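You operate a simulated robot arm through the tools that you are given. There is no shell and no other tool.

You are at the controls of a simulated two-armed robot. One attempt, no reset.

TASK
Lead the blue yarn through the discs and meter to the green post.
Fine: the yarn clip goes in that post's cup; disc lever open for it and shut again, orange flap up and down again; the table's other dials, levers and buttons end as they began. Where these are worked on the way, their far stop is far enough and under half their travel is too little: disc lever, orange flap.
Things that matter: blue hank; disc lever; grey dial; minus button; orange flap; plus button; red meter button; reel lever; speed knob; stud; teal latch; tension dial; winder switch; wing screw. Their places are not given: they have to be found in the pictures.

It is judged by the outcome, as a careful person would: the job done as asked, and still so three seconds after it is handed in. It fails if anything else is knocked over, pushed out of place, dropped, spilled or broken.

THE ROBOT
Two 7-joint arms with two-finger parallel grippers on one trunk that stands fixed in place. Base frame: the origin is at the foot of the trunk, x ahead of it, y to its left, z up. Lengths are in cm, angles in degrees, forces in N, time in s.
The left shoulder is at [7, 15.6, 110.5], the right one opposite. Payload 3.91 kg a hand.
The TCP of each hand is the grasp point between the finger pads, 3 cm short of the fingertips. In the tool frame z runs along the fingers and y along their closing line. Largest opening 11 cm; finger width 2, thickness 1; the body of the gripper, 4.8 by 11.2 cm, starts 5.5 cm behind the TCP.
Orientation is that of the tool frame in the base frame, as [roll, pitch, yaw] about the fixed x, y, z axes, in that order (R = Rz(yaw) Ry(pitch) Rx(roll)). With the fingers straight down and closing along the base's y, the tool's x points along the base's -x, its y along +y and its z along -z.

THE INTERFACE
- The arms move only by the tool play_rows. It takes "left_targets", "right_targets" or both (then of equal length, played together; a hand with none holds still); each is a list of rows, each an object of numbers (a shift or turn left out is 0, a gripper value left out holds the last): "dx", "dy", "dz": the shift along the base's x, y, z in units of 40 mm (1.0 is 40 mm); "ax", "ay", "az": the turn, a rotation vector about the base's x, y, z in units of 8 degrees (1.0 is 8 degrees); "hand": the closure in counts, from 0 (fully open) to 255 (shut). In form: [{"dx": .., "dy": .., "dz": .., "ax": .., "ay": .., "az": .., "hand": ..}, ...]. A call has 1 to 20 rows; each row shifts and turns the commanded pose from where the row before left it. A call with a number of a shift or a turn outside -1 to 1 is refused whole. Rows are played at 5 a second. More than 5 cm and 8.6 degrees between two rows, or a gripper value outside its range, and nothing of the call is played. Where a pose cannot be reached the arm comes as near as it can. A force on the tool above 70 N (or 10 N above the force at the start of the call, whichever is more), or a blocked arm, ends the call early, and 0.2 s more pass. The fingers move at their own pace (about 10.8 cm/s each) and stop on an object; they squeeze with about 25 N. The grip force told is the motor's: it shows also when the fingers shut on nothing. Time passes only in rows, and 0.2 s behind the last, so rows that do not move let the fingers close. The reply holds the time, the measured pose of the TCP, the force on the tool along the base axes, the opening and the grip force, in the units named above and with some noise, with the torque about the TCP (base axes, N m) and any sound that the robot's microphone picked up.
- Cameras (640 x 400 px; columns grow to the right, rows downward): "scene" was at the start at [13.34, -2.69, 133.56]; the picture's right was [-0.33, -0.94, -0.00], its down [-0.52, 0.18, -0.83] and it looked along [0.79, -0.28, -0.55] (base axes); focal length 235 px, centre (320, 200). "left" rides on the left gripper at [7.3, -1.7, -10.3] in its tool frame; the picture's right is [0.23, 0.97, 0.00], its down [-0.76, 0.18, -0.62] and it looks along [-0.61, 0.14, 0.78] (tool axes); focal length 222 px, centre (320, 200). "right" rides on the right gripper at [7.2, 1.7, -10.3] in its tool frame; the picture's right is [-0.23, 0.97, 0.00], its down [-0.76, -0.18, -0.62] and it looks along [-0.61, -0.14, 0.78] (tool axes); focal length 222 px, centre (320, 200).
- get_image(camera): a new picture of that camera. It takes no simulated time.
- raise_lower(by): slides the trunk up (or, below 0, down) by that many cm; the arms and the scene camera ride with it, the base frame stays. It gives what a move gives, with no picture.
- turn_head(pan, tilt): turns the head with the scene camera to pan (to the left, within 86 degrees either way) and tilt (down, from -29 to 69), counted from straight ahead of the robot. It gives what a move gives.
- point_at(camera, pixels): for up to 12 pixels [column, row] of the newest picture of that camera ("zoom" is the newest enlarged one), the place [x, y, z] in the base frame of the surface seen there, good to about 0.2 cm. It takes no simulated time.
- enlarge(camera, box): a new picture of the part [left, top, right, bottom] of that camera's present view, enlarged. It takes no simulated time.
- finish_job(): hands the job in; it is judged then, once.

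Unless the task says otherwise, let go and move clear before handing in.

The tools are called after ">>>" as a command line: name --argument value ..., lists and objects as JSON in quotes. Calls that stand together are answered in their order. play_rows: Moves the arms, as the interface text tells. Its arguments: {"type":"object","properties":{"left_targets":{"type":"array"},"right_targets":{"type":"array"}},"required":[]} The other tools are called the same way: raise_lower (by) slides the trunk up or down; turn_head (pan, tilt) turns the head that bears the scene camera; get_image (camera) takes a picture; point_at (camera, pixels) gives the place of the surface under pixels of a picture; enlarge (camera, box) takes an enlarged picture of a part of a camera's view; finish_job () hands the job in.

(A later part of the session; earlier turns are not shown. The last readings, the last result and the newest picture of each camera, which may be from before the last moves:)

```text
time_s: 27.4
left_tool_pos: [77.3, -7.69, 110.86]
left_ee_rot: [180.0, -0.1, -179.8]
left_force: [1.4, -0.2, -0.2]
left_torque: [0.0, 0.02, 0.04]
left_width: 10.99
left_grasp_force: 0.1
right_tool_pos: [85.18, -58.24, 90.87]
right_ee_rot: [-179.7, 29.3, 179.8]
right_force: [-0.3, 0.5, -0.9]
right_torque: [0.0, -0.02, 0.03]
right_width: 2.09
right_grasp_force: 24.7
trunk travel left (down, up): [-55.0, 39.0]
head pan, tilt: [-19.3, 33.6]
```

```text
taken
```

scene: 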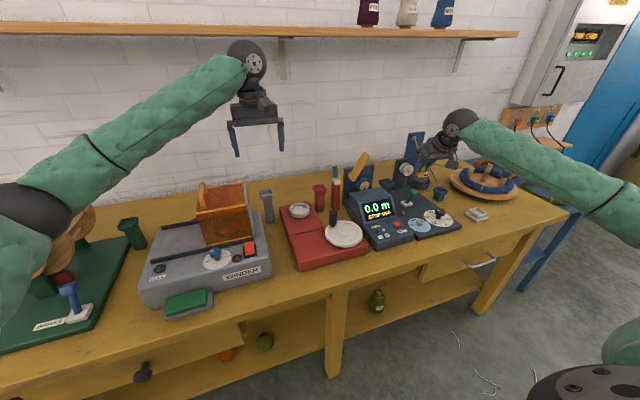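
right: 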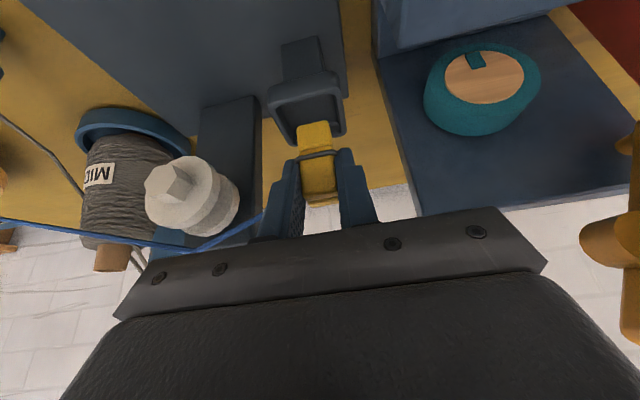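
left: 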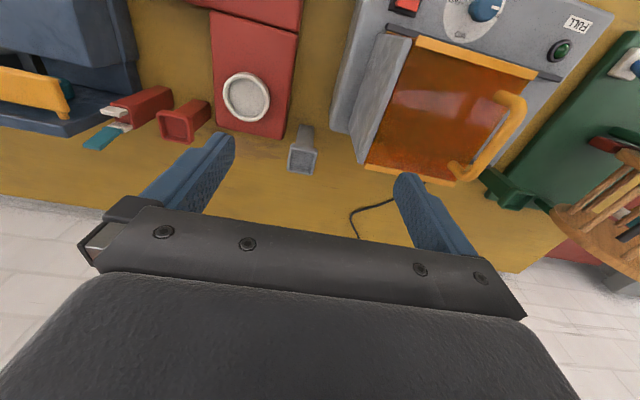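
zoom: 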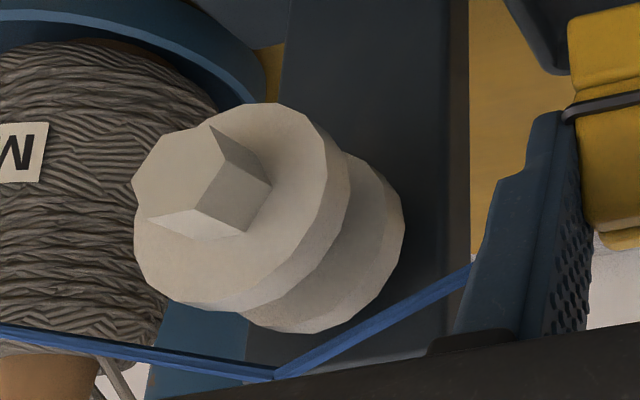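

The kink stays fixed at (86.4, -67, 93.2) however the clip moves, so the yarn is captured there. To understand, I'll raise the clip and take it back to the right over the discs, then watch the yarn.

>>> play_rows --right_targets '[{"dz": 0.6}, {"dz": 0.8}, {"dz": 0.5, "dx": 0.1}, {}]'

>>> enlarge --camera "right" --box '[100, 80, 320, 220]'

>>> enlarge --camera "scene" --box '[385, 130, 455, 190]'

```text
time_s: 28.4
left_tool_pos: [77.33, -7.74, 110.88]
left_ee_rot: [179.9, -0.1, -179.9]
left_force: [0.5, -0.4, 0.7]
left_torque: [0.0, 0.0, -0.03]
left_width: 10.99
left_grasp_force: 0.1
right_tool_pos: [86.03, -58.44, 98.61]
right_ee_rot: [-179.7, 29.4, 179.7]
right_force: [0.6, 0.6, -0.1]
right_torque: [-0.01, 0.01, 0.0]
right_width: 2.1
right_grasp_force: 24.7
trunk travel left (down, up): [-55.0, 39.0]
head pan, tilt: [-19.3, 33.6]
```

```text
2.86 times, centred on (210, 150) of right
```

zoom: 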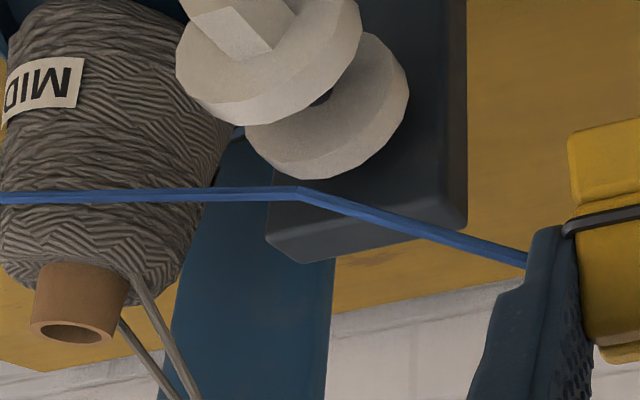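

```text
6.67 times, centred on (420, 160) of scene
```

zoom: 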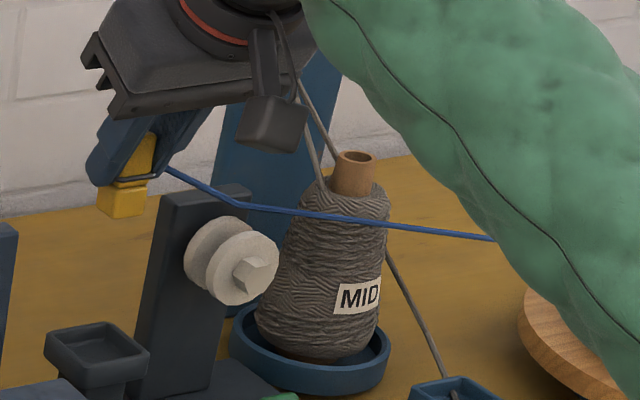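

The captured point persists. I'll now move the clip back right across the disc plane (to y ≈ -72), high above the discs, to see whether it releases.

>>> play_rows --right_targets '[{"dy": -0.7}, {"dy": -0.9}, {"dy": -0.9}, {"dy": -0.9}, {}]'

>>> get_image --camera "right"

>>> enlarge --camera "scene" --box '[385, 130, 475, 200]'

```text
time_s: 29.6
left_tool_pos: [77.18, -7.7, 110.83]
left_ee_rot: [180.0, -0.2, -179.8]
left_force: [0.4, 0.7, 0.3]
left_torque: [0.01, 0.0, 0.0]
left_width: 10.96
left_grasp_force: 0.1
right_tool_pos: [85.7, -72.08, 98.65]
right_ee_rot: [-179.6, 29.4, 179.8]
right_force: [-0.5, 1.1, 0.3]
right_torque: [0.01, 0.02, 0.01]
right_width: 2.1
right_grasp_force: 25.0
trunk travel left (down, up): [-55.0, 39.0]
head pan, tilt: [-19.3, 33.6]
```

```text
taken
```

right: 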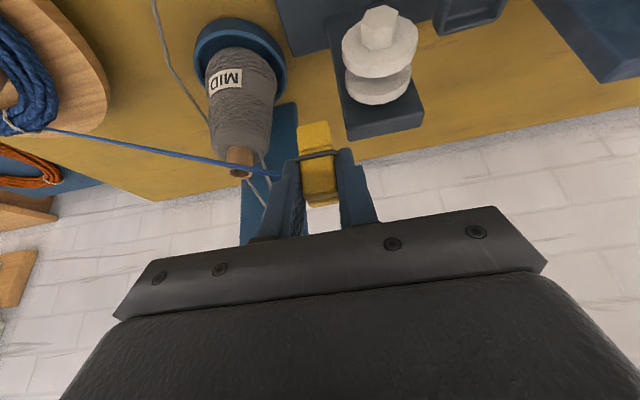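

```text
5.71 times, centred on (430, 165) of scene
```

zoom: 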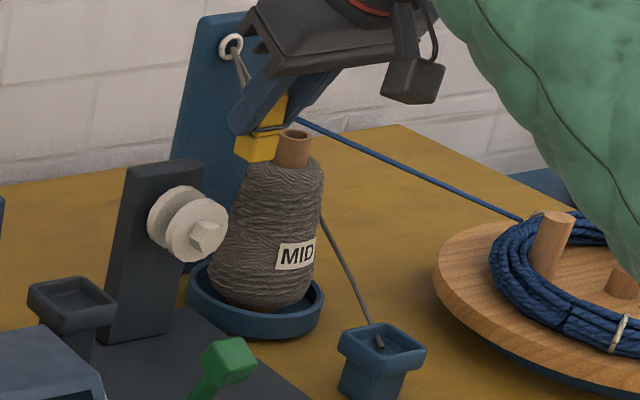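

Moving back released the yarn (it now runs straight to the clip). I'll cross again directly over the open gap at x≈85.8, as low as clears the discs (clip bottom just above 92).

>>> play_rows --right_targets '[{"dx": -0.1, "dz": -0.25}, {}]'

>>> enlarge --camera "right" --box '[260, 60, 440, 190]'

>>> point_at --camera "right" --pixels '[[314, 128], [320, 175], [380, 90], [385, 65], [378, 82], [395, 70], [380, 15]]'

```text
time_s: 30.2
left_tool_pos: [77.29, -7.68, 110.79]
left_ee_rot: [180.0, -0.1, -179.8]
left_force: [-0.6, 0.0, -0.7]
left_torque: [0.02, 0.01, 0.04]
left_width: 10.99
left_grasp_force: 0.2
right_tool_pos: [85.37, -71.92, 97.47]
right_ee_rot: [-179.6, 29.4, 179.8]
right_force: [-0.4, 0.5, -0.5]
right_torque: [-0.01, 0.01, 0.0]
right_width: 2.1
right_grasp_force: 25.3
trunk travel left (down, up): [-55.0, 39.0]
head pan, tilt: [-19.3, 33.6]
```

```text
3.08 times, centred on (350, 125) of right
```

zoom: 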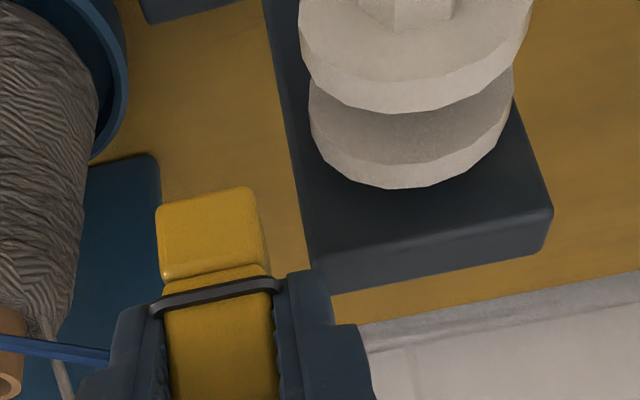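

```text
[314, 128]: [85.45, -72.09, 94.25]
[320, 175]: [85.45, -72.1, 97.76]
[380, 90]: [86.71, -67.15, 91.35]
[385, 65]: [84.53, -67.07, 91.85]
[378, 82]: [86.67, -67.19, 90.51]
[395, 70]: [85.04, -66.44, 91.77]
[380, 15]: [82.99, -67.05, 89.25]
```

The clip's bottom is near z 93.4 with the disc tops at 91.8. I'll lower by 0.8 cm, center on x≈85.9, and cross to the left over the gap.

>>> play_rows --right_targets '[{"dx": -0.1, "dz": -0.2}, {"dy": 0.5}, {"dy": 0.6}, {"dy": 0.6}, {"dy": 0.6}, {"dy": 0.7}, {}]'

>>> get_image --camera "right"

>>> enlarge --camera "scene" --box '[385, 130, 455, 190]'

```text
time_s: 31.8
left_tool_pos: [77.23, -7.68, 110.84]
left_ee_rot: [179.8, -0.2, -179.7]
left_force: [0.5, -0.8, 0.3]
left_torque: [0.01, 0.02, -0.02]
left_width: 11.0
left_grasp_force: 0.0
right_tool_pos: [84.97, -60.07, 96.69]
right_ee_rot: [-179.7, 29.5, 179.9]
right_force: [0.5, 0.1, -0.9]
right_torque: [-0.01, 0.06, -0.05]
right_width: 2.08
right_grasp_force: 25.2
trunk travel left (down, up): [-55.0, 39.0]
head pan, tilt: [-19.3, 33.6]
```

```text
taken
```

right: 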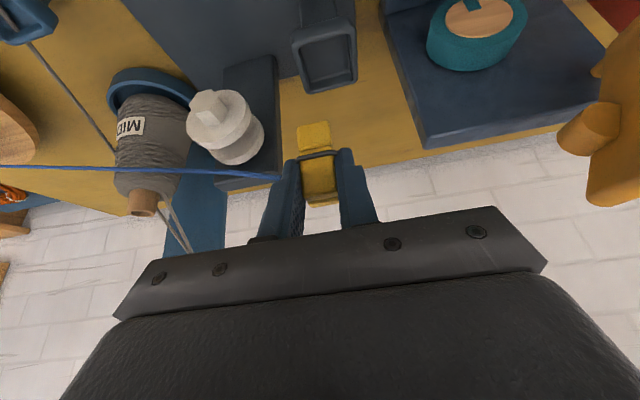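

```text
6.67 times, centred on (420, 160) of scene
```

zoom: 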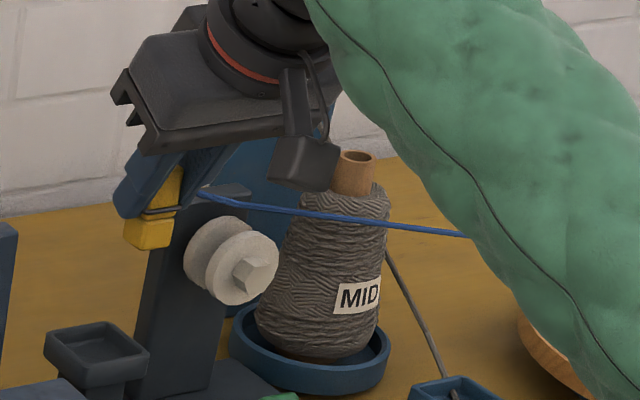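

The yarn is again held at the same spot above the discs after crossing over the gap. I'll measure the dark cup just left of the discs, since lowering or parking the clip there would pull the yarn down.

>>> enlarge --camera "right" --box '[190, 0, 390, 140]'

>>> point_at --camera "zoom" --pixels '[[300, 110], [350, 240], [470, 210], [430, 80], [390, 160], [330, 175], [455, 150], [400, 220], [365, 95], [300, 60], [180, 270], [250, 330]]'

```text
2.86 times, centred on (290, 70) of right
```

zoom: 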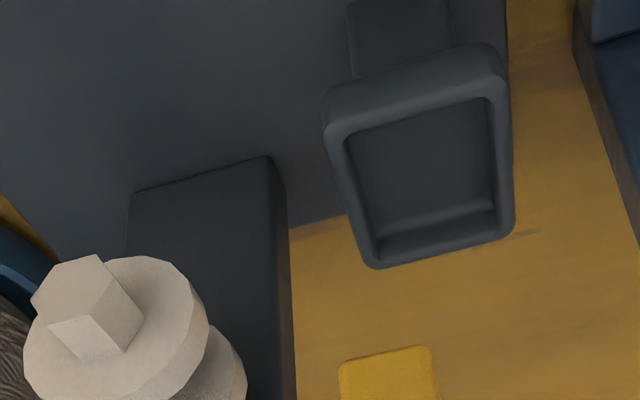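

```text
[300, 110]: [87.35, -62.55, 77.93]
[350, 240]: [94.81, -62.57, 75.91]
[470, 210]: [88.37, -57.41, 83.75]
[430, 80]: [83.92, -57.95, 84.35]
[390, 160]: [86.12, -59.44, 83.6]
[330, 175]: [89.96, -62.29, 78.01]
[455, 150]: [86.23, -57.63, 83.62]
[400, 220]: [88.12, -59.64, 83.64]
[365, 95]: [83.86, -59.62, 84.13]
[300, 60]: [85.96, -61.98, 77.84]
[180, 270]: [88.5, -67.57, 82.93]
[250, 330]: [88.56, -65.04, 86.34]
```

>>> point_at --camera "zoom" --pixels '[[335, 115], [495, 65], [505, 225], [378, 260], [410, 85], [340, 180], [505, 150], [440, 245], [345, 140], [490, 100], [497, 210], [380, 240]]'

```text
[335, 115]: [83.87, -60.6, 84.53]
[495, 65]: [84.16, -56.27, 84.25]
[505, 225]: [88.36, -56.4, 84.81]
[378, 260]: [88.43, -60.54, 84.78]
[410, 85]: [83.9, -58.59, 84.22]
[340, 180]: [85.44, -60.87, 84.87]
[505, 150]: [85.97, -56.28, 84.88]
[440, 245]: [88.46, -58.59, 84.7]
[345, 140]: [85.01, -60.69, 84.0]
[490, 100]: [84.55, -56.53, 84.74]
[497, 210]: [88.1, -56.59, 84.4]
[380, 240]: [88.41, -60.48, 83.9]
```

The dark cup is centered at (86.2, -58.55) with rim z 85.0 and floor 83.6. I'll lower the clip toward it and watch the yarn.

>>> play_rows --right_targets '[{"dx": 0.14, "dy": 0.38, "dz": -0.3}, {"dz": -0.7}, {"dz": -0.6}, {}]'

>>> get_image --camera "right"

>>> enlarge --camera "scene" --box '[375, 140, 445, 200]'

```text
time_s: 32.8
left_tool_pos: [77.2, -7.71, 110.88]
left_ee_rot: [180.0, -0.1, -179.7]
left_force: [0.3, 0.1, -0.3]
left_torque: [0.03, 0.01, 0.02]
left_width: 11.01
left_grasp_force: 0.2
right_tool_pos: [85.62, -58.43, 90.56]
right_ee_rot: [-179.7, 29.4, 179.9]
right_force: [1.4, 0.9, -0.2]
right_torque: [-0.02, -0.02, 0.02]
right_width: 2.09
right_grasp_force: 24.8
trunk travel left (down, up): [-55.0, 39.0]
head pan, tilt: [-19.3, 33.6]
```

```text
taken
```

right: 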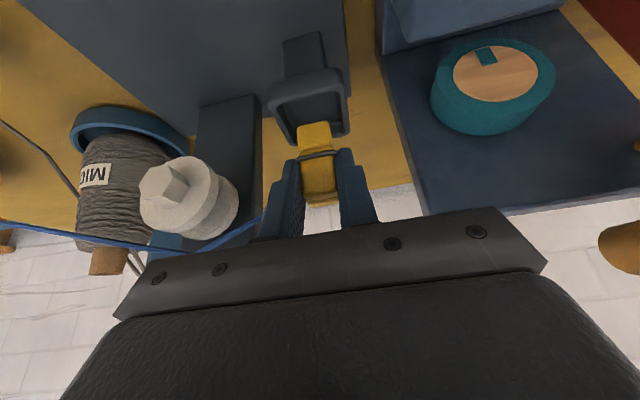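

```text
6.67 times, centred on (410, 170) of scene
```

zoom: 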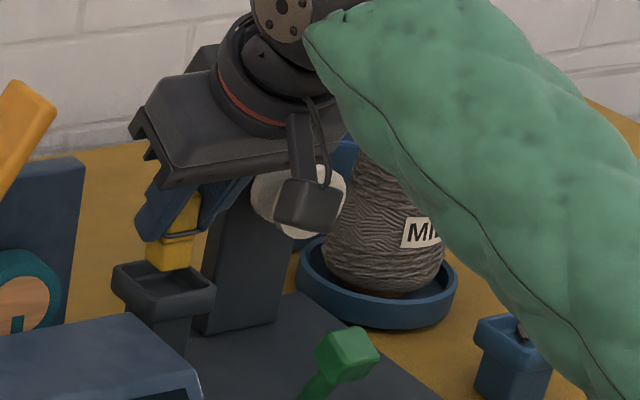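

The clip is right above the dark cup. I'll check the clip bottom's height before lowering.

>>> point_at --camera "right" --pixels '[[300, 127], [315, 125], [328, 122], [302, 150], [332, 145], [315, 140], [310, 85], [290, 140], [347, 120]]'

>>> enlarge --camera "right" --box '[240, 50, 400, 160]'

```text
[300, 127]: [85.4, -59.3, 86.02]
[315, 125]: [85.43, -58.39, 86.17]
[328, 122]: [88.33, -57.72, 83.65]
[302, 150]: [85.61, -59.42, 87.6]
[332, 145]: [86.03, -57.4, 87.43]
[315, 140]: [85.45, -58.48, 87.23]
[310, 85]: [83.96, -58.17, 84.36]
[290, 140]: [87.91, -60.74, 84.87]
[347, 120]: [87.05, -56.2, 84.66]
```

```text
3.64 times, centred on (320, 105) of right
```

zoom: 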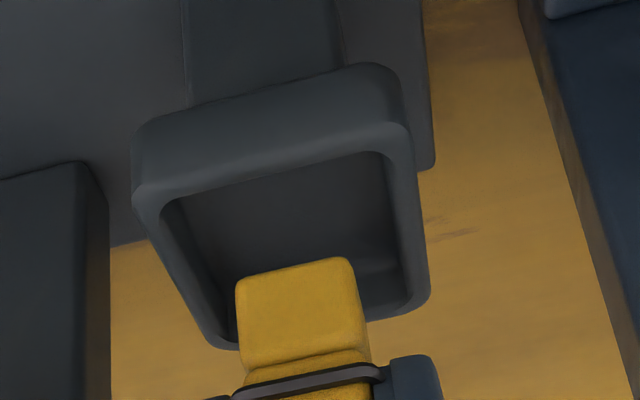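

Clip bottom is at 86.0 (4.6 below TCP), nicely centered over the cup. I'll lower it to just touch the floor.

>>> play_rows --right_targets '[{"dy": -0.03, "dz": -0.3}, {"dz": -0.22}, {}]'

>>> get_image --camera "right"

>>> enlarge --camera "scene" --box '[375, 140, 445, 200]'

```text
time_s: 33.6
left_tool_pos: [77.21, -7.68, 110.79]
left_ee_rot: [180.0, -0.2, -179.8]
left_force: [-0.8, 0.2, 0.1]
left_torque: [-0.04, 0.0, 0.01]
left_width: 10.99
left_grasp_force: 0.0
right_tool_pos: [85.55, -58.5, 88.47]
right_ee_rot: [-179.6, 29.6, 179.8]
right_force: [-0.1, -0.6, 8.1]
right_torque: [0.02, -0.14, -0.01]
right_width: 2.12
right_grasp_force: 24.7
trunk travel left (down, up): [-55.0, 39.0]
head pan, tilt: [-19.3, 33.6]
```

```text
taken
```

right: 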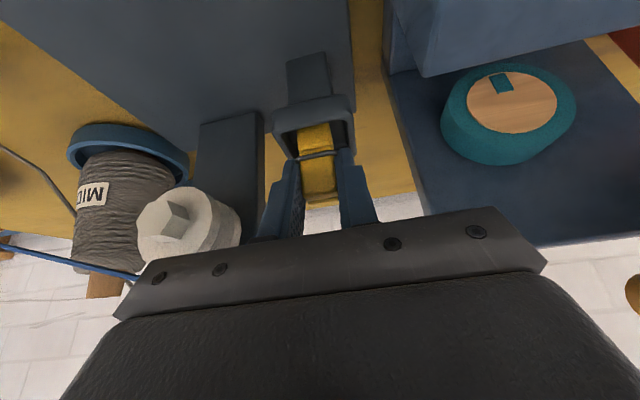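

```text
6.67 times, centred on (410, 170) of scene
```

zoom: 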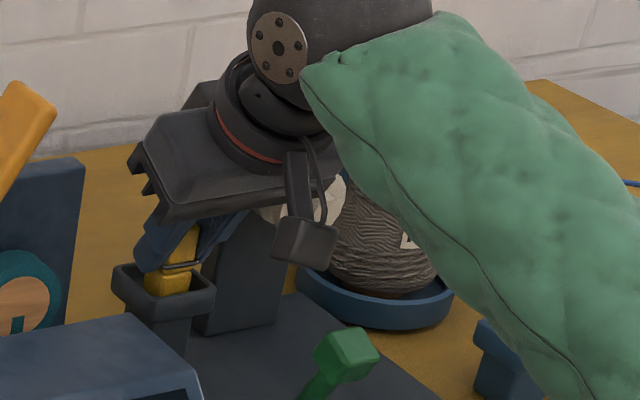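

The clip touches the cup floor (8 N). I'll open the fingers and retreat back along the tool axis.

>>> play_rows --right_targets '[{"hand": 170}, {"hand": 150}, {"hand": 150}, {"dx": -0.3, "dz": 0.52, "hand": 150}, {"dx": -0.5, "dz": 0.87}, {"dx": -0.5, "dz": 0.6}, {"dx": -0.8, "dz": 0.2}, {}]'

>>> get_image --camera "right"

>>> enlarge --camera "scene" --box '[375, 130, 465, 200]'

```text
time_s: 35.4
left_tool_pos: [77.4, -7.63, 110.65]
left_ee_rot: [180.0, -0.1, -179.7]
left_force: [0.5, 0.1, 0.8]
left_torque: [-0.02, -0.01, -0.03]
left_width: 10.99
left_grasp_force: 0.1
right_tool_pos: [77.12, -58.54, 96.91]
right_ee_rot: [-179.7, 29.2, 179.8]
right_force: [0.3, 1.0, 0.0]
right_torque: [-0.01, 0.03, -0.03]
right_width: 4.55
right_grasp_force: 0.0
trunk travel left (down, up): [-55.0, 39.0]
head pan, tilt: [-19.3, 33.6]
```

```text
taken
```

right: 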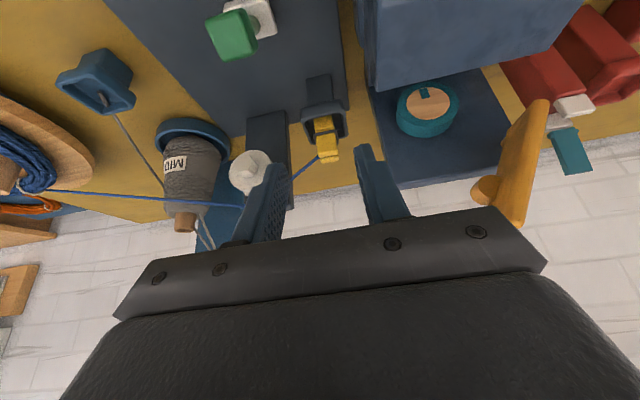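

```text
5.71 times, centred on (420, 165) of scene
```

zoom: 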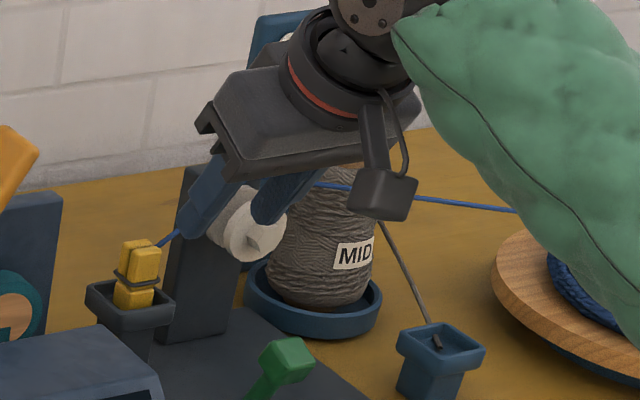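

The clip stands in the dark cup. I'll pull the hand back for a clear view of the yarn at the discs.

>>> play_rows --right_targets '[{"dx": -1, "dz": 0.4}, {"dx": -1, "dz": 0.4}, {"dx": -1, "dz": 0.4}, {"dx": -1}, {}]'

>>> get_image --camera "right"

>>> enlarge --camera "scene" --box '[375, 130, 465, 200]'

```text
time_s: 36.6
left_tool_pos: [77.27, -7.67, 110.86]
left_ee_rot: [-180.0, -0.1, -179.8]
left_force: [0.2, 0.4, 1.4]
left_torque: [-0.01, 0.01, -0.01]
left_width: 11.01
left_grasp_force: 0.0
right_tool_pos: [60.87, -58.62, 101.48]
right_ee_rot: [-179.7, 29.4, 179.8]
right_force: [1.0, 0.0, -0.2]
right_torque: [0.02, -0.02, 0.05]
right_width: 4.54
right_grasp_force: 0.0
trunk travel left (down, up): [-55.0, 39.0]
head pan, tilt: [-19.3, 33.6]
```

```text
taken
```

right: 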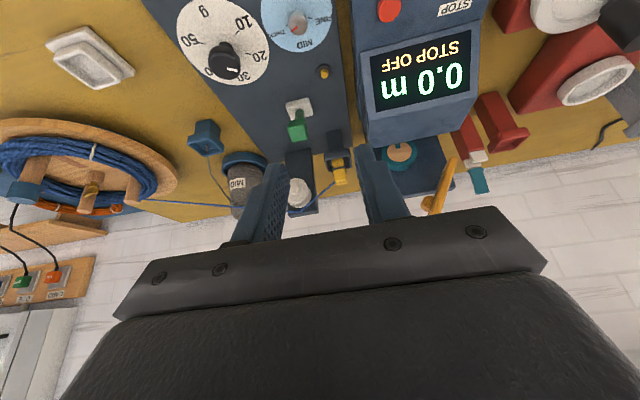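

```text
5.71 times, centred on (420, 165) of scene
```

zoom: 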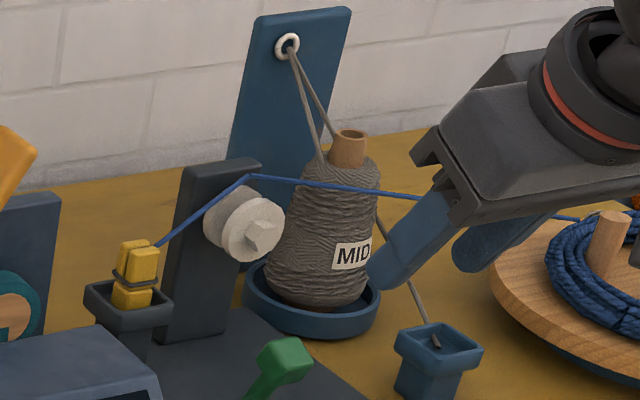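

The yarn rises to a point above the discs and comes down to the clip. I'll zoom in to see whether it sits inside the gap.

>>> enlarge --camera "scene" --box '[398, 150, 428, 182]'

>>> enlarge --camera "right" --box '[265, 140, 365, 230]'

```text
12.50 times, centred on (413, 166) of scene
```

zoom: 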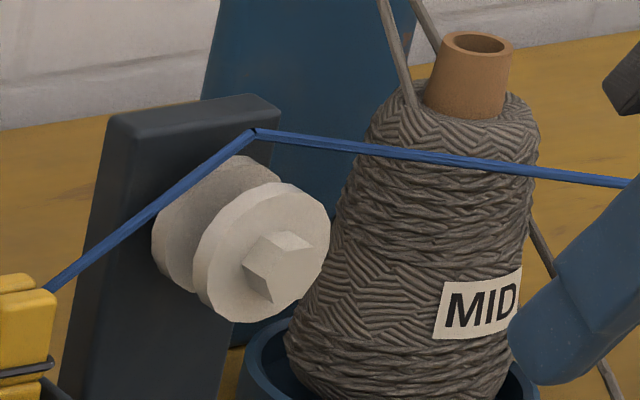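

```text
4.44 times, centred on (315, 185) of right
```

zoom: 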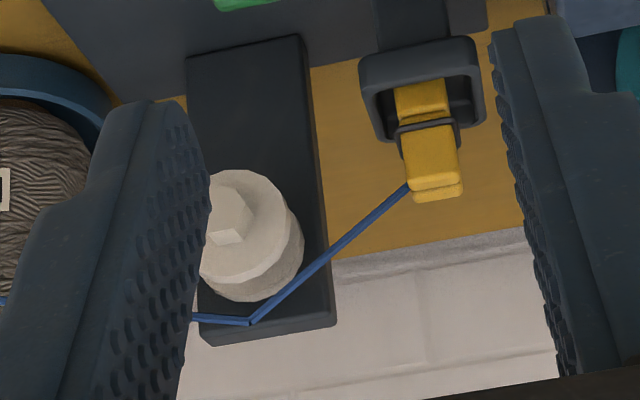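

The yarn lies over the top of the discs rather than visibly in the gap. I'll inspect how the grey yarn is drawn (it has a bend too) for comparison.

>>> enlarge --camera "right" --box '[170, 110, 270, 220]'

>>> enlarge --camera "scene" --box '[405, 125, 455, 205]'

```text
3.64 times, centred on (220, 165) of right
```

zoom: 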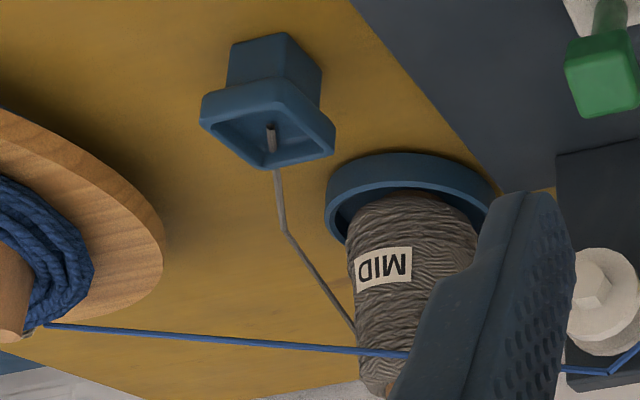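

```text
5.00 times, centred on (430, 165) of scene
```

zoom: 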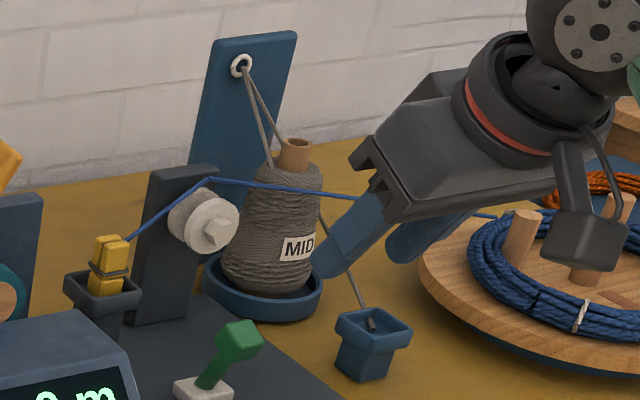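

The grey yarn also has a mid-air bend, near the cone. I'll measure that bend and the disc unit's extents for clues.

>>> enlarge --camera "right" --box '[170, 110, 270, 220]'

>>> point_at --camera "zoom" --pixels '[[287, 232], [278, 180], [310, 270], [345, 320], [272, 130], [272, 148], [100, 332], [250, 343], [390, 355], [610, 372], [50, 325], [580, 370]]'

```text
3.64 times, centred on (220, 165) of right
```

zoom: 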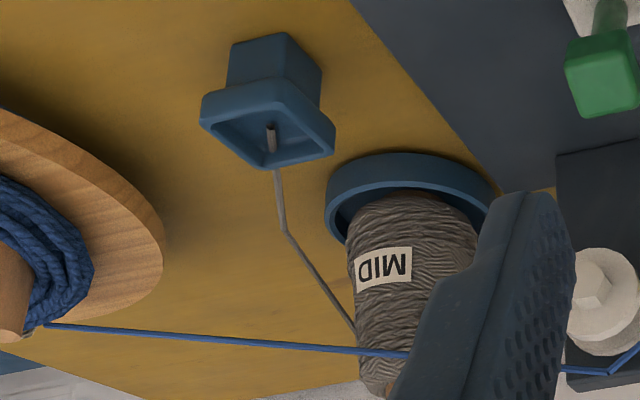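

```text
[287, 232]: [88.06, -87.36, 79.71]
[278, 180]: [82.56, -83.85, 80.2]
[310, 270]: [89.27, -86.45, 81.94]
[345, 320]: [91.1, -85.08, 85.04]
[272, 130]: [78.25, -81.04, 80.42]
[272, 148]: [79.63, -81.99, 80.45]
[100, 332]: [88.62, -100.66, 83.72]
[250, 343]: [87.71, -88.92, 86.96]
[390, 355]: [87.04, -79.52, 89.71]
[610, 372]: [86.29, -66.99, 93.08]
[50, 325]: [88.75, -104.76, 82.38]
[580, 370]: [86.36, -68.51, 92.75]
```

Grey yarn bends around the cone at a fixed node, so the yarn is drawn as straight runs through nodes. I'll go on: re-grasp the clip from the dark cup and see what node the meter gives.

>>> play_rows --right_targets '[{"dx": 0.865, "dz": -0.1}, {"dx": 0.865, "dz": -0.2}, {"dx": 0.865, "dz": -0.2}, {"dx": 0.865, "dz": -0.3}, {"dx": 0.865, "dz": -0.3, "dy": 0.03}, {"dx": 0.85, "dz": -0.4}, {}]'

>>> get_image --camera "right"

```text
time_s: 38.2
left_tool_pos: [77.22, -7.72, 110.83]
left_ee_rot: [180.0, 0.1, -179.7]
left_force: [0.0, 0.0, 0.2]
left_torque: [0.02, -0.03, -0.01]
left_width: 10.98
left_grasp_force: 0.1
right_tool_pos: [81.51, -58.05, 96.03]
right_ee_rot: [-179.7, 29.5, 179.9]
right_force: [0.0, 0.0, 0.4]
right_torque: [-0.03, 0.01, 0.02]
right_width: 4.55
right_grasp_force: 0.1
trunk travel left (down, up): [-55.0, 39.0]
head pan, tilt: [-19.3, 33.6]
```

```text
taken
```

right: 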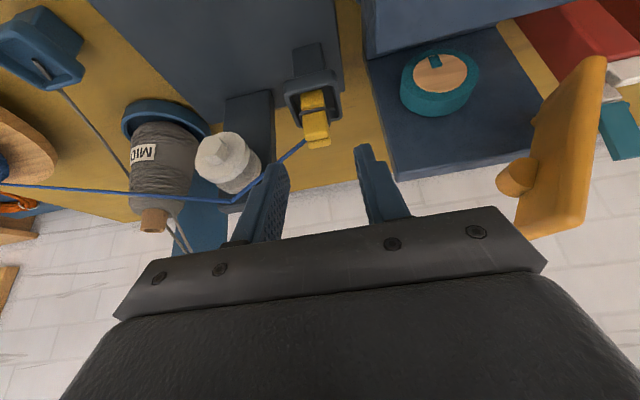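

The clip is between the fingers in view. I'll go down along the tool axis and grip it.

>>> play_rows --right_targets '[{"dx": 0.5, "dz": -0.94, "dy": -0.08}, {"dx": 0.5, "dz": -0.92, "dy": -0.04}, {"hand": 150}, {"hand": 200}, {"hand": 255}, {"hand": 255}, {"hand": 255}]'

>>> get_image --camera "right"

```text
time_s: 39.8
left_tool_pos: [77.26, -7.71, 110.9]
left_ee_rot: [180.0, -0.1, -179.8]
left_force: [-0.2, 0.0, -0.8]
left_torque: [-0.01, 0.01, 0.0]
left_width: 11.01
left_grasp_force: 0.0
right_tool_pos: [85.33, -59.01, 88.21]
right_ee_rot: [-179.6, 29.4, 179.8]
right_force: [0.3, -0.2, 1.3]
right_torque: [0.0, -0.01, -0.04]
right_width: 2.08
right_grasp_force: 25.1
trunk travel left (down, up): [-55.0, 39.0]
head pan, tilt: [-19.3, 33.6]
```

```text
taken
```

right: 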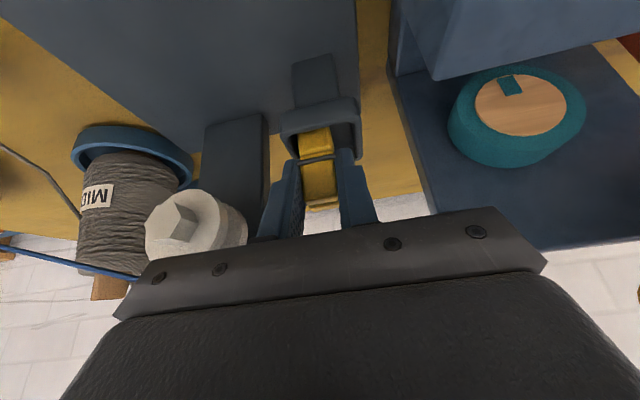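

The clip is gripped again. I'll lift, come forward of the flap (x≈79), and carry it left past the meter at low height, stopping just beyond the flap.

>>> play_rows --right_targets '[{"dz": 0.5}, {"dz": 0.9}, {"dx": -0.7, "dz": 0.1}, {"dx": -0.8}, {"dy": 0.7}, {"dy": 0.9}, {"dy": 0.4}, {}]'

>>> get_image --camera "right"

>>> enlarge --camera "scene" --box '[340, 120, 460, 210]'

```text
time_s: 41.6
left_tool_pos: [77.27, -7.69, 110.73]
left_ee_rot: [180.0, -0.1, -179.8]
left_force: [0.5, 0.2, 0.8]
left_torque: [0.0, -0.04, 0.02]
left_width: 11.03
left_grasp_force: 0.0
right_tool_pos: [79.51, -51.14, 94.38]
right_ee_rot: [-179.8, 29.4, 179.8]
right_force: [0.2, 0.2, -0.1]
right_torque: [0.04, 0.0, 0.0]
right_width: 2.09
right_grasp_force: 25.1
trunk travel left (down, up): [-55.0, 39.0]
head pan, tilt: [-19.3, 33.6]
```

```text
taken
```

right: 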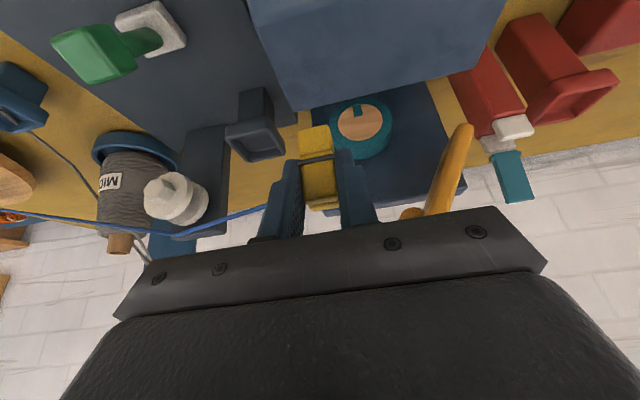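

```text
4.44 times, centred on (400, 165) of scene
```

zoom: 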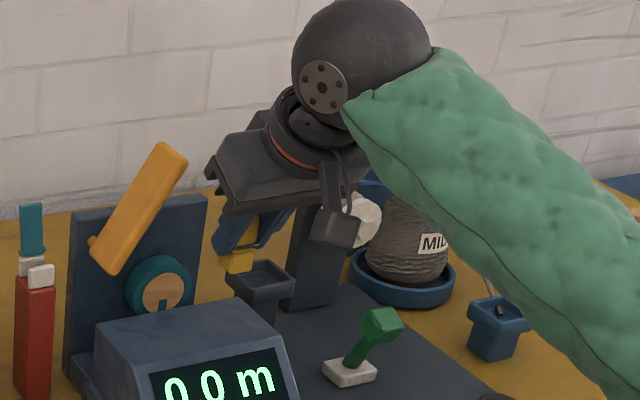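

The clip is in front of the meter, clear of the flap. I'll continue left past the wheel and flap at x≈79, a bit lower.

>>> play_rows --right_targets '[{"dx": -0.12, "dz": -0.3}, {"dy": 0.7, "dz": -0.2}, {"dy": 0.9}, {}]'

>>> get_image --camera "right"

>>> enlarge --camera "scene" --box '[330, 120, 450, 210]'

```text
time_s: 42.6
left_tool_pos: [77.23, -7.76, 110.91]
left_ee_rot: [-180.0, -0.1, -179.8]
left_force: [0.1, 0.4, -0.4]
left_torque: [-0.02, 0.0, 0.03]
left_width: 11.01
left_grasp_force: 0.0
right_tool_pos: [79.09, -44.81, 92.18]
right_ee_rot: [-179.8, 29.4, 179.7]
right_force: [-0.3, 0.6, -0.5]
right_torque: [-0.01, 0.0, 0.0]
right_width: 2.1
right_grasp_force: 25.0
trunk travel left (down, up): [-55.0, 39.0]
head pan, tilt: [-19.3, 33.6]
```

```text
taken
```

right: 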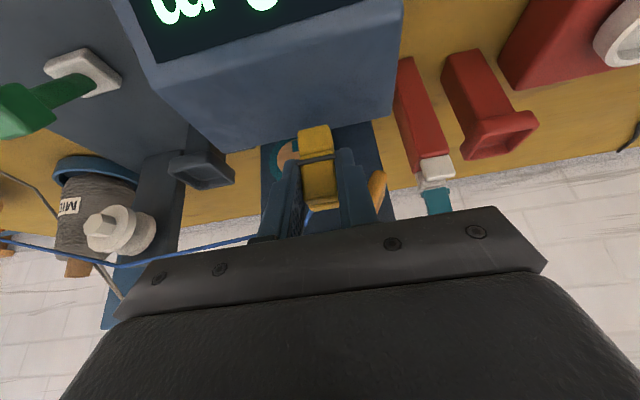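

```text
4.44 times, centred on (390, 165) of scene
```

zoom: 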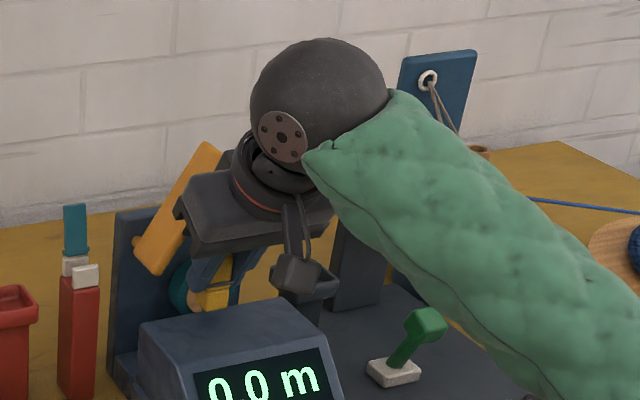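

The clip has crossed the wheel's line; I need a clearer view of the yarn. I'll continue left past the flap to y≈-33.

>>> play_rows --right_targets '[{"dy": 0.9}, {"dy": 0.9}, {"dy": 0.9}, {}]'

>>> get_image --camera "right"

>>> enlarge --camera "scene" --box '[330, 120, 450, 210]'

```text
time_s: 43.6
left_tool_pos: [77.14, -7.91, 110.84]
left_ee_rot: [179.9, -0.1, -179.8]
left_force: [0.2, -0.3, 0.1]
left_torque: [0.02, 0.01, -0.01]
left_width: 11.01
left_grasp_force: 0.0
right_tool_pos: [79.33, -33.81, 92.32]
right_ee_rot: [-179.6, 29.4, 179.9]
right_force: [0.6, -0.2, -0.3]
right_torque: [-0.01, 0.0, -0.02]
right_width: 2.09
right_grasp_force: 25.2
trunk travel left (down, up): [-55.0, 39.0]
head pan, tilt: [-19.3, 33.6]
```

```text
taken
```

right: 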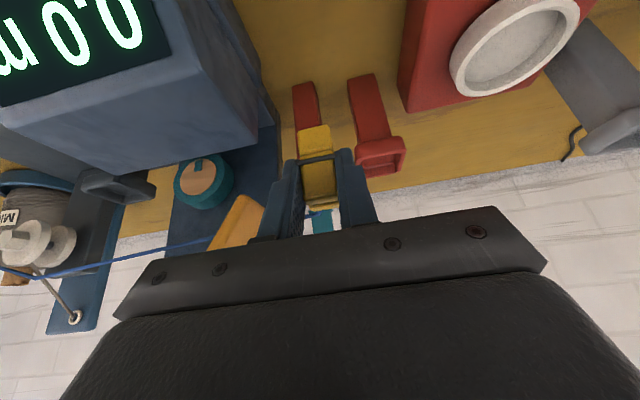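

```text
4.44 times, centred on (390, 165) of scene
```

zoom: 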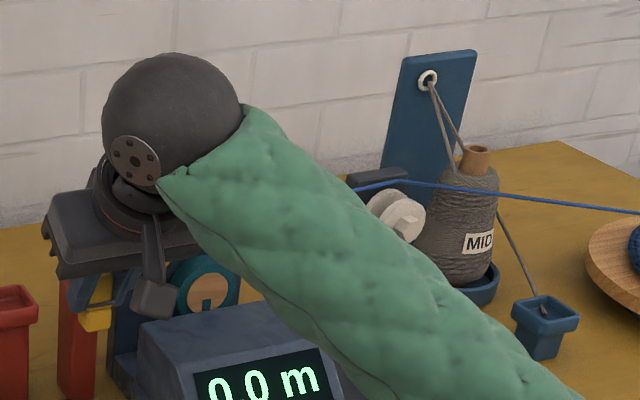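

The yarn runs from the disc node toward the flap and disappears behind it. I'll zoom there.

>>> enlarge --camera "right" --box '[120, 140, 320, 270]'

>>> enlarge --camera "right" --box '[0, 180, 250, 300]'

```text
3.08 times, centred on (220, 205) of right
```

zoom: 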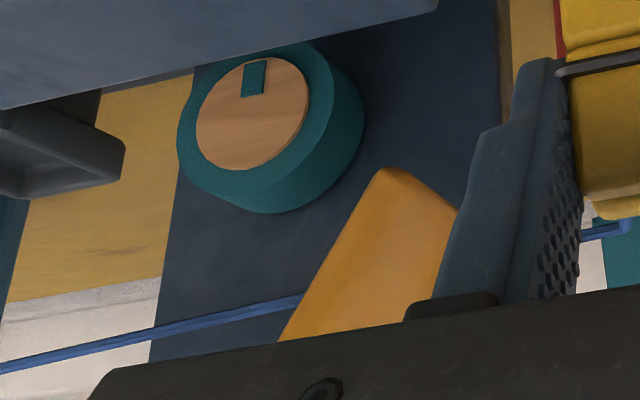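

```text
2.56 times, centred on (125, 240) of right
```

zoom: 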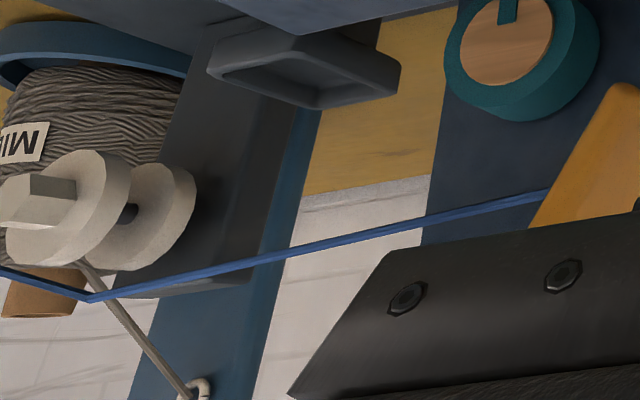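

The yarn passes behind the raised flap. I'll measure points along it.

>>> point_at --camera "zoom" --pixels '[[95, 297], [200, 268], [300, 245], [400, 223], [480, 206], [540, 195], [120, 290], [440, 214]]'

>>> enlarge --camera "right" --box '[280, 170, 360, 250]'

```text
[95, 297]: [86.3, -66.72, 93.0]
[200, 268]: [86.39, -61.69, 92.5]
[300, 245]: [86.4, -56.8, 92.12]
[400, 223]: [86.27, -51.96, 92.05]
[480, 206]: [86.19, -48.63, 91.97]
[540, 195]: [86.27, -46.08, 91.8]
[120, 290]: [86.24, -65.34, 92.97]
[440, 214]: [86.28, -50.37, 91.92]
```

```text
5.00 times, centred on (320, 210) of right
```

zoom: 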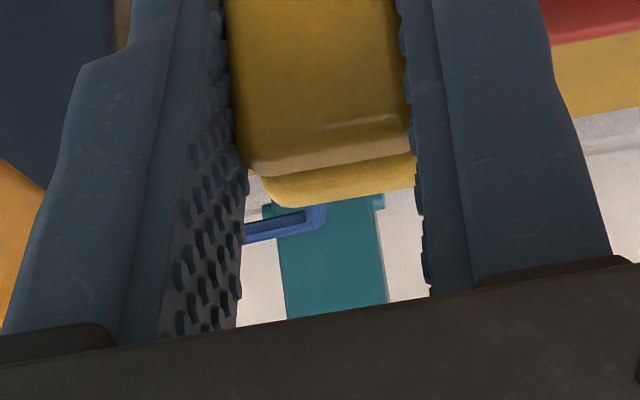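

The yarn runs straight at x≈86.3 from the disc node to a new corner near the teal latch. I'll measure this corner.

>>> point_at --camera "zoom" --pixels '[[318, 220], [310, 208], [260, 235], [290, 225], [320, 208], [330, 250], [350, 300], [375, 203], [270, 210]]'

>>> enlarge --camera "left" --box '[0, 30, 200, 180]'

```text
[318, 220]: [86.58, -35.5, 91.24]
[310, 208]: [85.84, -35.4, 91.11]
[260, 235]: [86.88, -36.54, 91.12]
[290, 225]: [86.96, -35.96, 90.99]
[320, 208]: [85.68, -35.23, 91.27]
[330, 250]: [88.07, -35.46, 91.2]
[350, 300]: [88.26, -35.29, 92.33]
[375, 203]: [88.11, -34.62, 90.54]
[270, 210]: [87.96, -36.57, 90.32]
```

```text
2.67 times, centred on (100, 105) of left
```

zoom: 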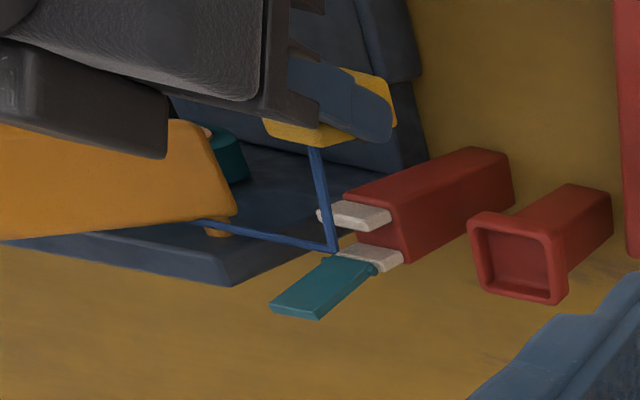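

The left view shows the yarn going from behind the flap to a corner above the latch slot at (86.6, -35.5, 91.2), then to the clip. I'll move the clip back between wheel and latch, out in front, to see whether the meter has its own node.

>>> play_rows --right_targets '[{"dx": -0.3, "dy": -0.6, "dz": 0.2}, {"dx": -0.5, "dy": -0.7, "dz": 0.3}, {"dx": -0.7, "dy": -0.5, "dz": 0.2}, {}]'

>>> get_image --camera "right"

>>> enlarge --camera "left" --box '[0, 30, 200, 180]'

>>> enlarge --camera "scene" --box '[330, 120, 450, 210]'

```text
time_s: 44.6
left_tool_pos: [77.35, -7.7, 110.76]
left_ee_rot: [-179.9, -0.1, -179.8]
left_force: [0.2, -0.7, -0.6]
left_torque: [0.01, -0.02, 0.01]
left_width: 11.0
left_grasp_force: 0.2
right_tool_pos: [73.28, -40.88, 95.11]
right_ee_rot: [-179.6, 29.3, 179.8]
right_force: [0.3, -1.0, -0.2]
right_torque: [-0.03, 0.0, 0.01]
right_width: 2.1
right_grasp_force: 25.1
trunk travel left (down, up): [-55.0, 39.0]
head pan, tilt: [-19.3, 33.6]
```

```text
taken
```

right: 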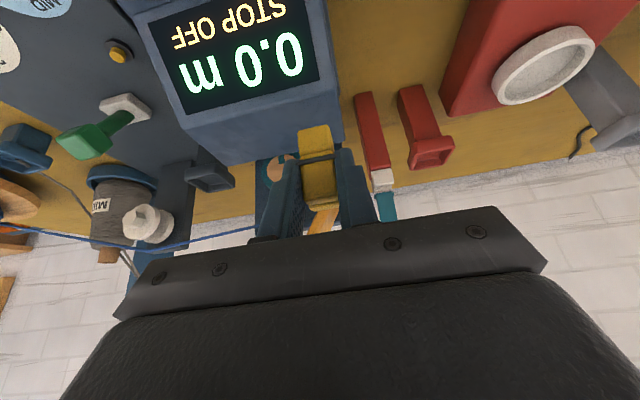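

```text
2.67 times, centred on (100, 105) of left
```

zoom: 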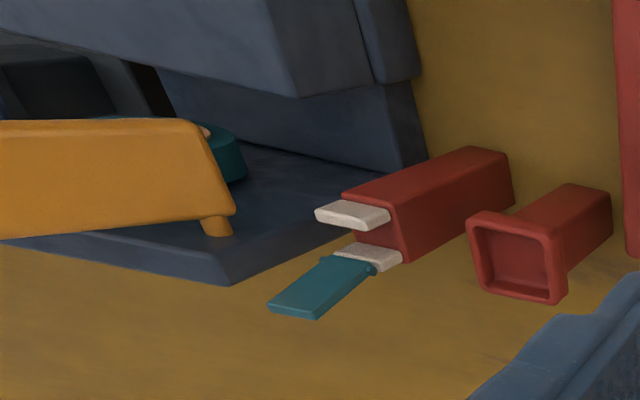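

```text
4.44 times, centred on (390, 165) of scene
```

zoom: 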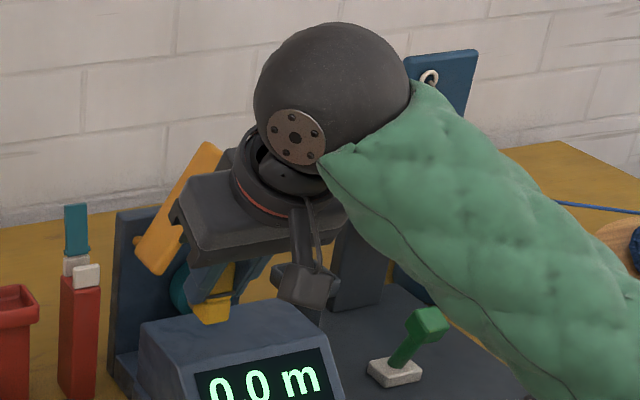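

The latch node is gone again. I'll measure where the yarn heads after the discs now.

>>> enlarge --camera "right" --box '[100, 170, 370, 270]'

>>> point_at --camera "right" --pixels '[[155, 249], [170, 246], [190, 242], [210, 237], [230, 232], [250, 228], [240, 230], [200, 239]]'

```text
2.37 times, centred on (235, 220) of right
```

zoom: 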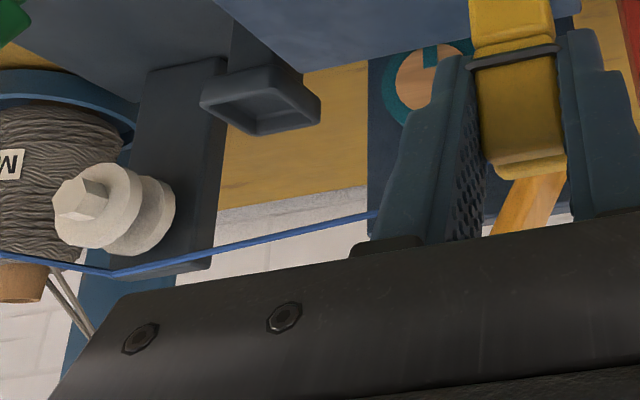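

```text
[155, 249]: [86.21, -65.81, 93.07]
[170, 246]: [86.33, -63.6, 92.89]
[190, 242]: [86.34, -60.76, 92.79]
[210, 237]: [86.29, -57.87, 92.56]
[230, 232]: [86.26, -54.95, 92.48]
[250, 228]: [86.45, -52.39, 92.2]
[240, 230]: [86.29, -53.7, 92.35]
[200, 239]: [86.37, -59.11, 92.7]
```

After the discs the yarn heads to a point near the wheel at about z 91.9, so the meter has its own node too. I'll move the left arm out of the way to the left and carry the clip on to the left, so I can then view everything clearly.

>>> play_rows --left_targets '[{"dy": 0.95}, {"dy": 0.95}, {"dy": 0.95}, {"dy": 0.95}, {"dy": 0.95}, {"dy": 0.95}, {"dy": 0.95}, {"dy": 0.85}, {}]' --right_targets '[{"dy": 0.5, "dz": 0.2}, {"dy": 0.6, "dz": 0.2}, {"dy": 0.6, "dz": 0.2}, {"dy": 0.6}, {"dy": 0.6}, {"dy": 0.6}, {"dy": 0.6}, {"dy": 0.6}, {}]'

>>> get_image --camera "right"

>>> get_image --camera "scene"

```text
time_s: 46.6
left_tool_pos: [77.05, 22.06, 111.16]
left_ee_rot: [179.9, -0.1, -179.8]
left_force: [-0.2, -0.7, 0.5]
left_torque: [0.0, 0.02, -0.03]
left_width: 11.0
left_grasp_force: 0.0
right_tool_pos: [73.17, -22.27, 97.8]
right_ee_rot: [-179.6, 29.4, 179.8]
right_force: [0.4, -0.6, -0.4]
right_torque: [0.01, 0.0, 0.04]
right_width: 2.1
right_grasp_force: 24.7
trunk travel left (down, up): [-55.0, 39.0]
head pan, tilt: [-19.3, 33.6]
```

```text
taken
```

right: 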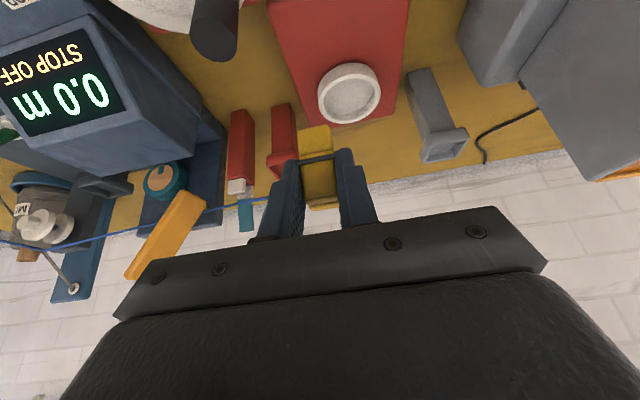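

```text
taken
```

scene: 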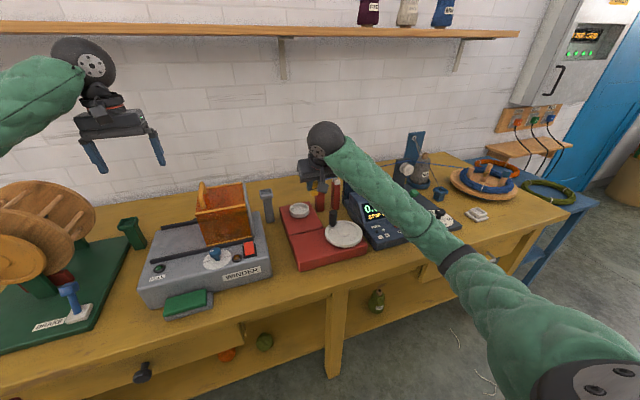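

The whole yarn is visible in the right view from the discs past the flap to the latch. I'll enlarge it and measure.

>>> enlarge --camera "right" --box '[120, 140, 300, 270]'

>>> point_at --camera "zoom" --pixels '[[60, 318], [100, 300], [150, 275], [215, 240], [290, 220], [330, 218], [370, 212], [400, 207], [430, 203], [455, 200], [240, 230], [420, 205]]'

```text
3.08 times, centred on (210, 205) of right
```

zoom: 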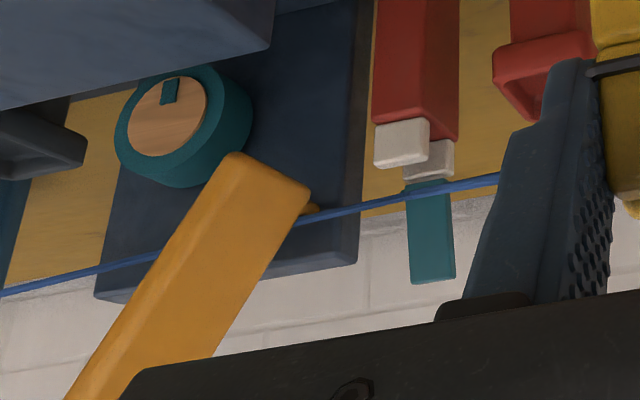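

```text
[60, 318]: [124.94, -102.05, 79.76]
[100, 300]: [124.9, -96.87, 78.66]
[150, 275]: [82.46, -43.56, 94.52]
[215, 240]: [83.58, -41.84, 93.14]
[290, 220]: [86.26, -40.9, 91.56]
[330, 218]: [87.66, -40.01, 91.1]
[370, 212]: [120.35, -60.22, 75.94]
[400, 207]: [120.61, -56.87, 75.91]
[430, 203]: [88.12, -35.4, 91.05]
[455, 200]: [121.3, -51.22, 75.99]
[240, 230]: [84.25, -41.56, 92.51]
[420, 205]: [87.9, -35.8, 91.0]
```

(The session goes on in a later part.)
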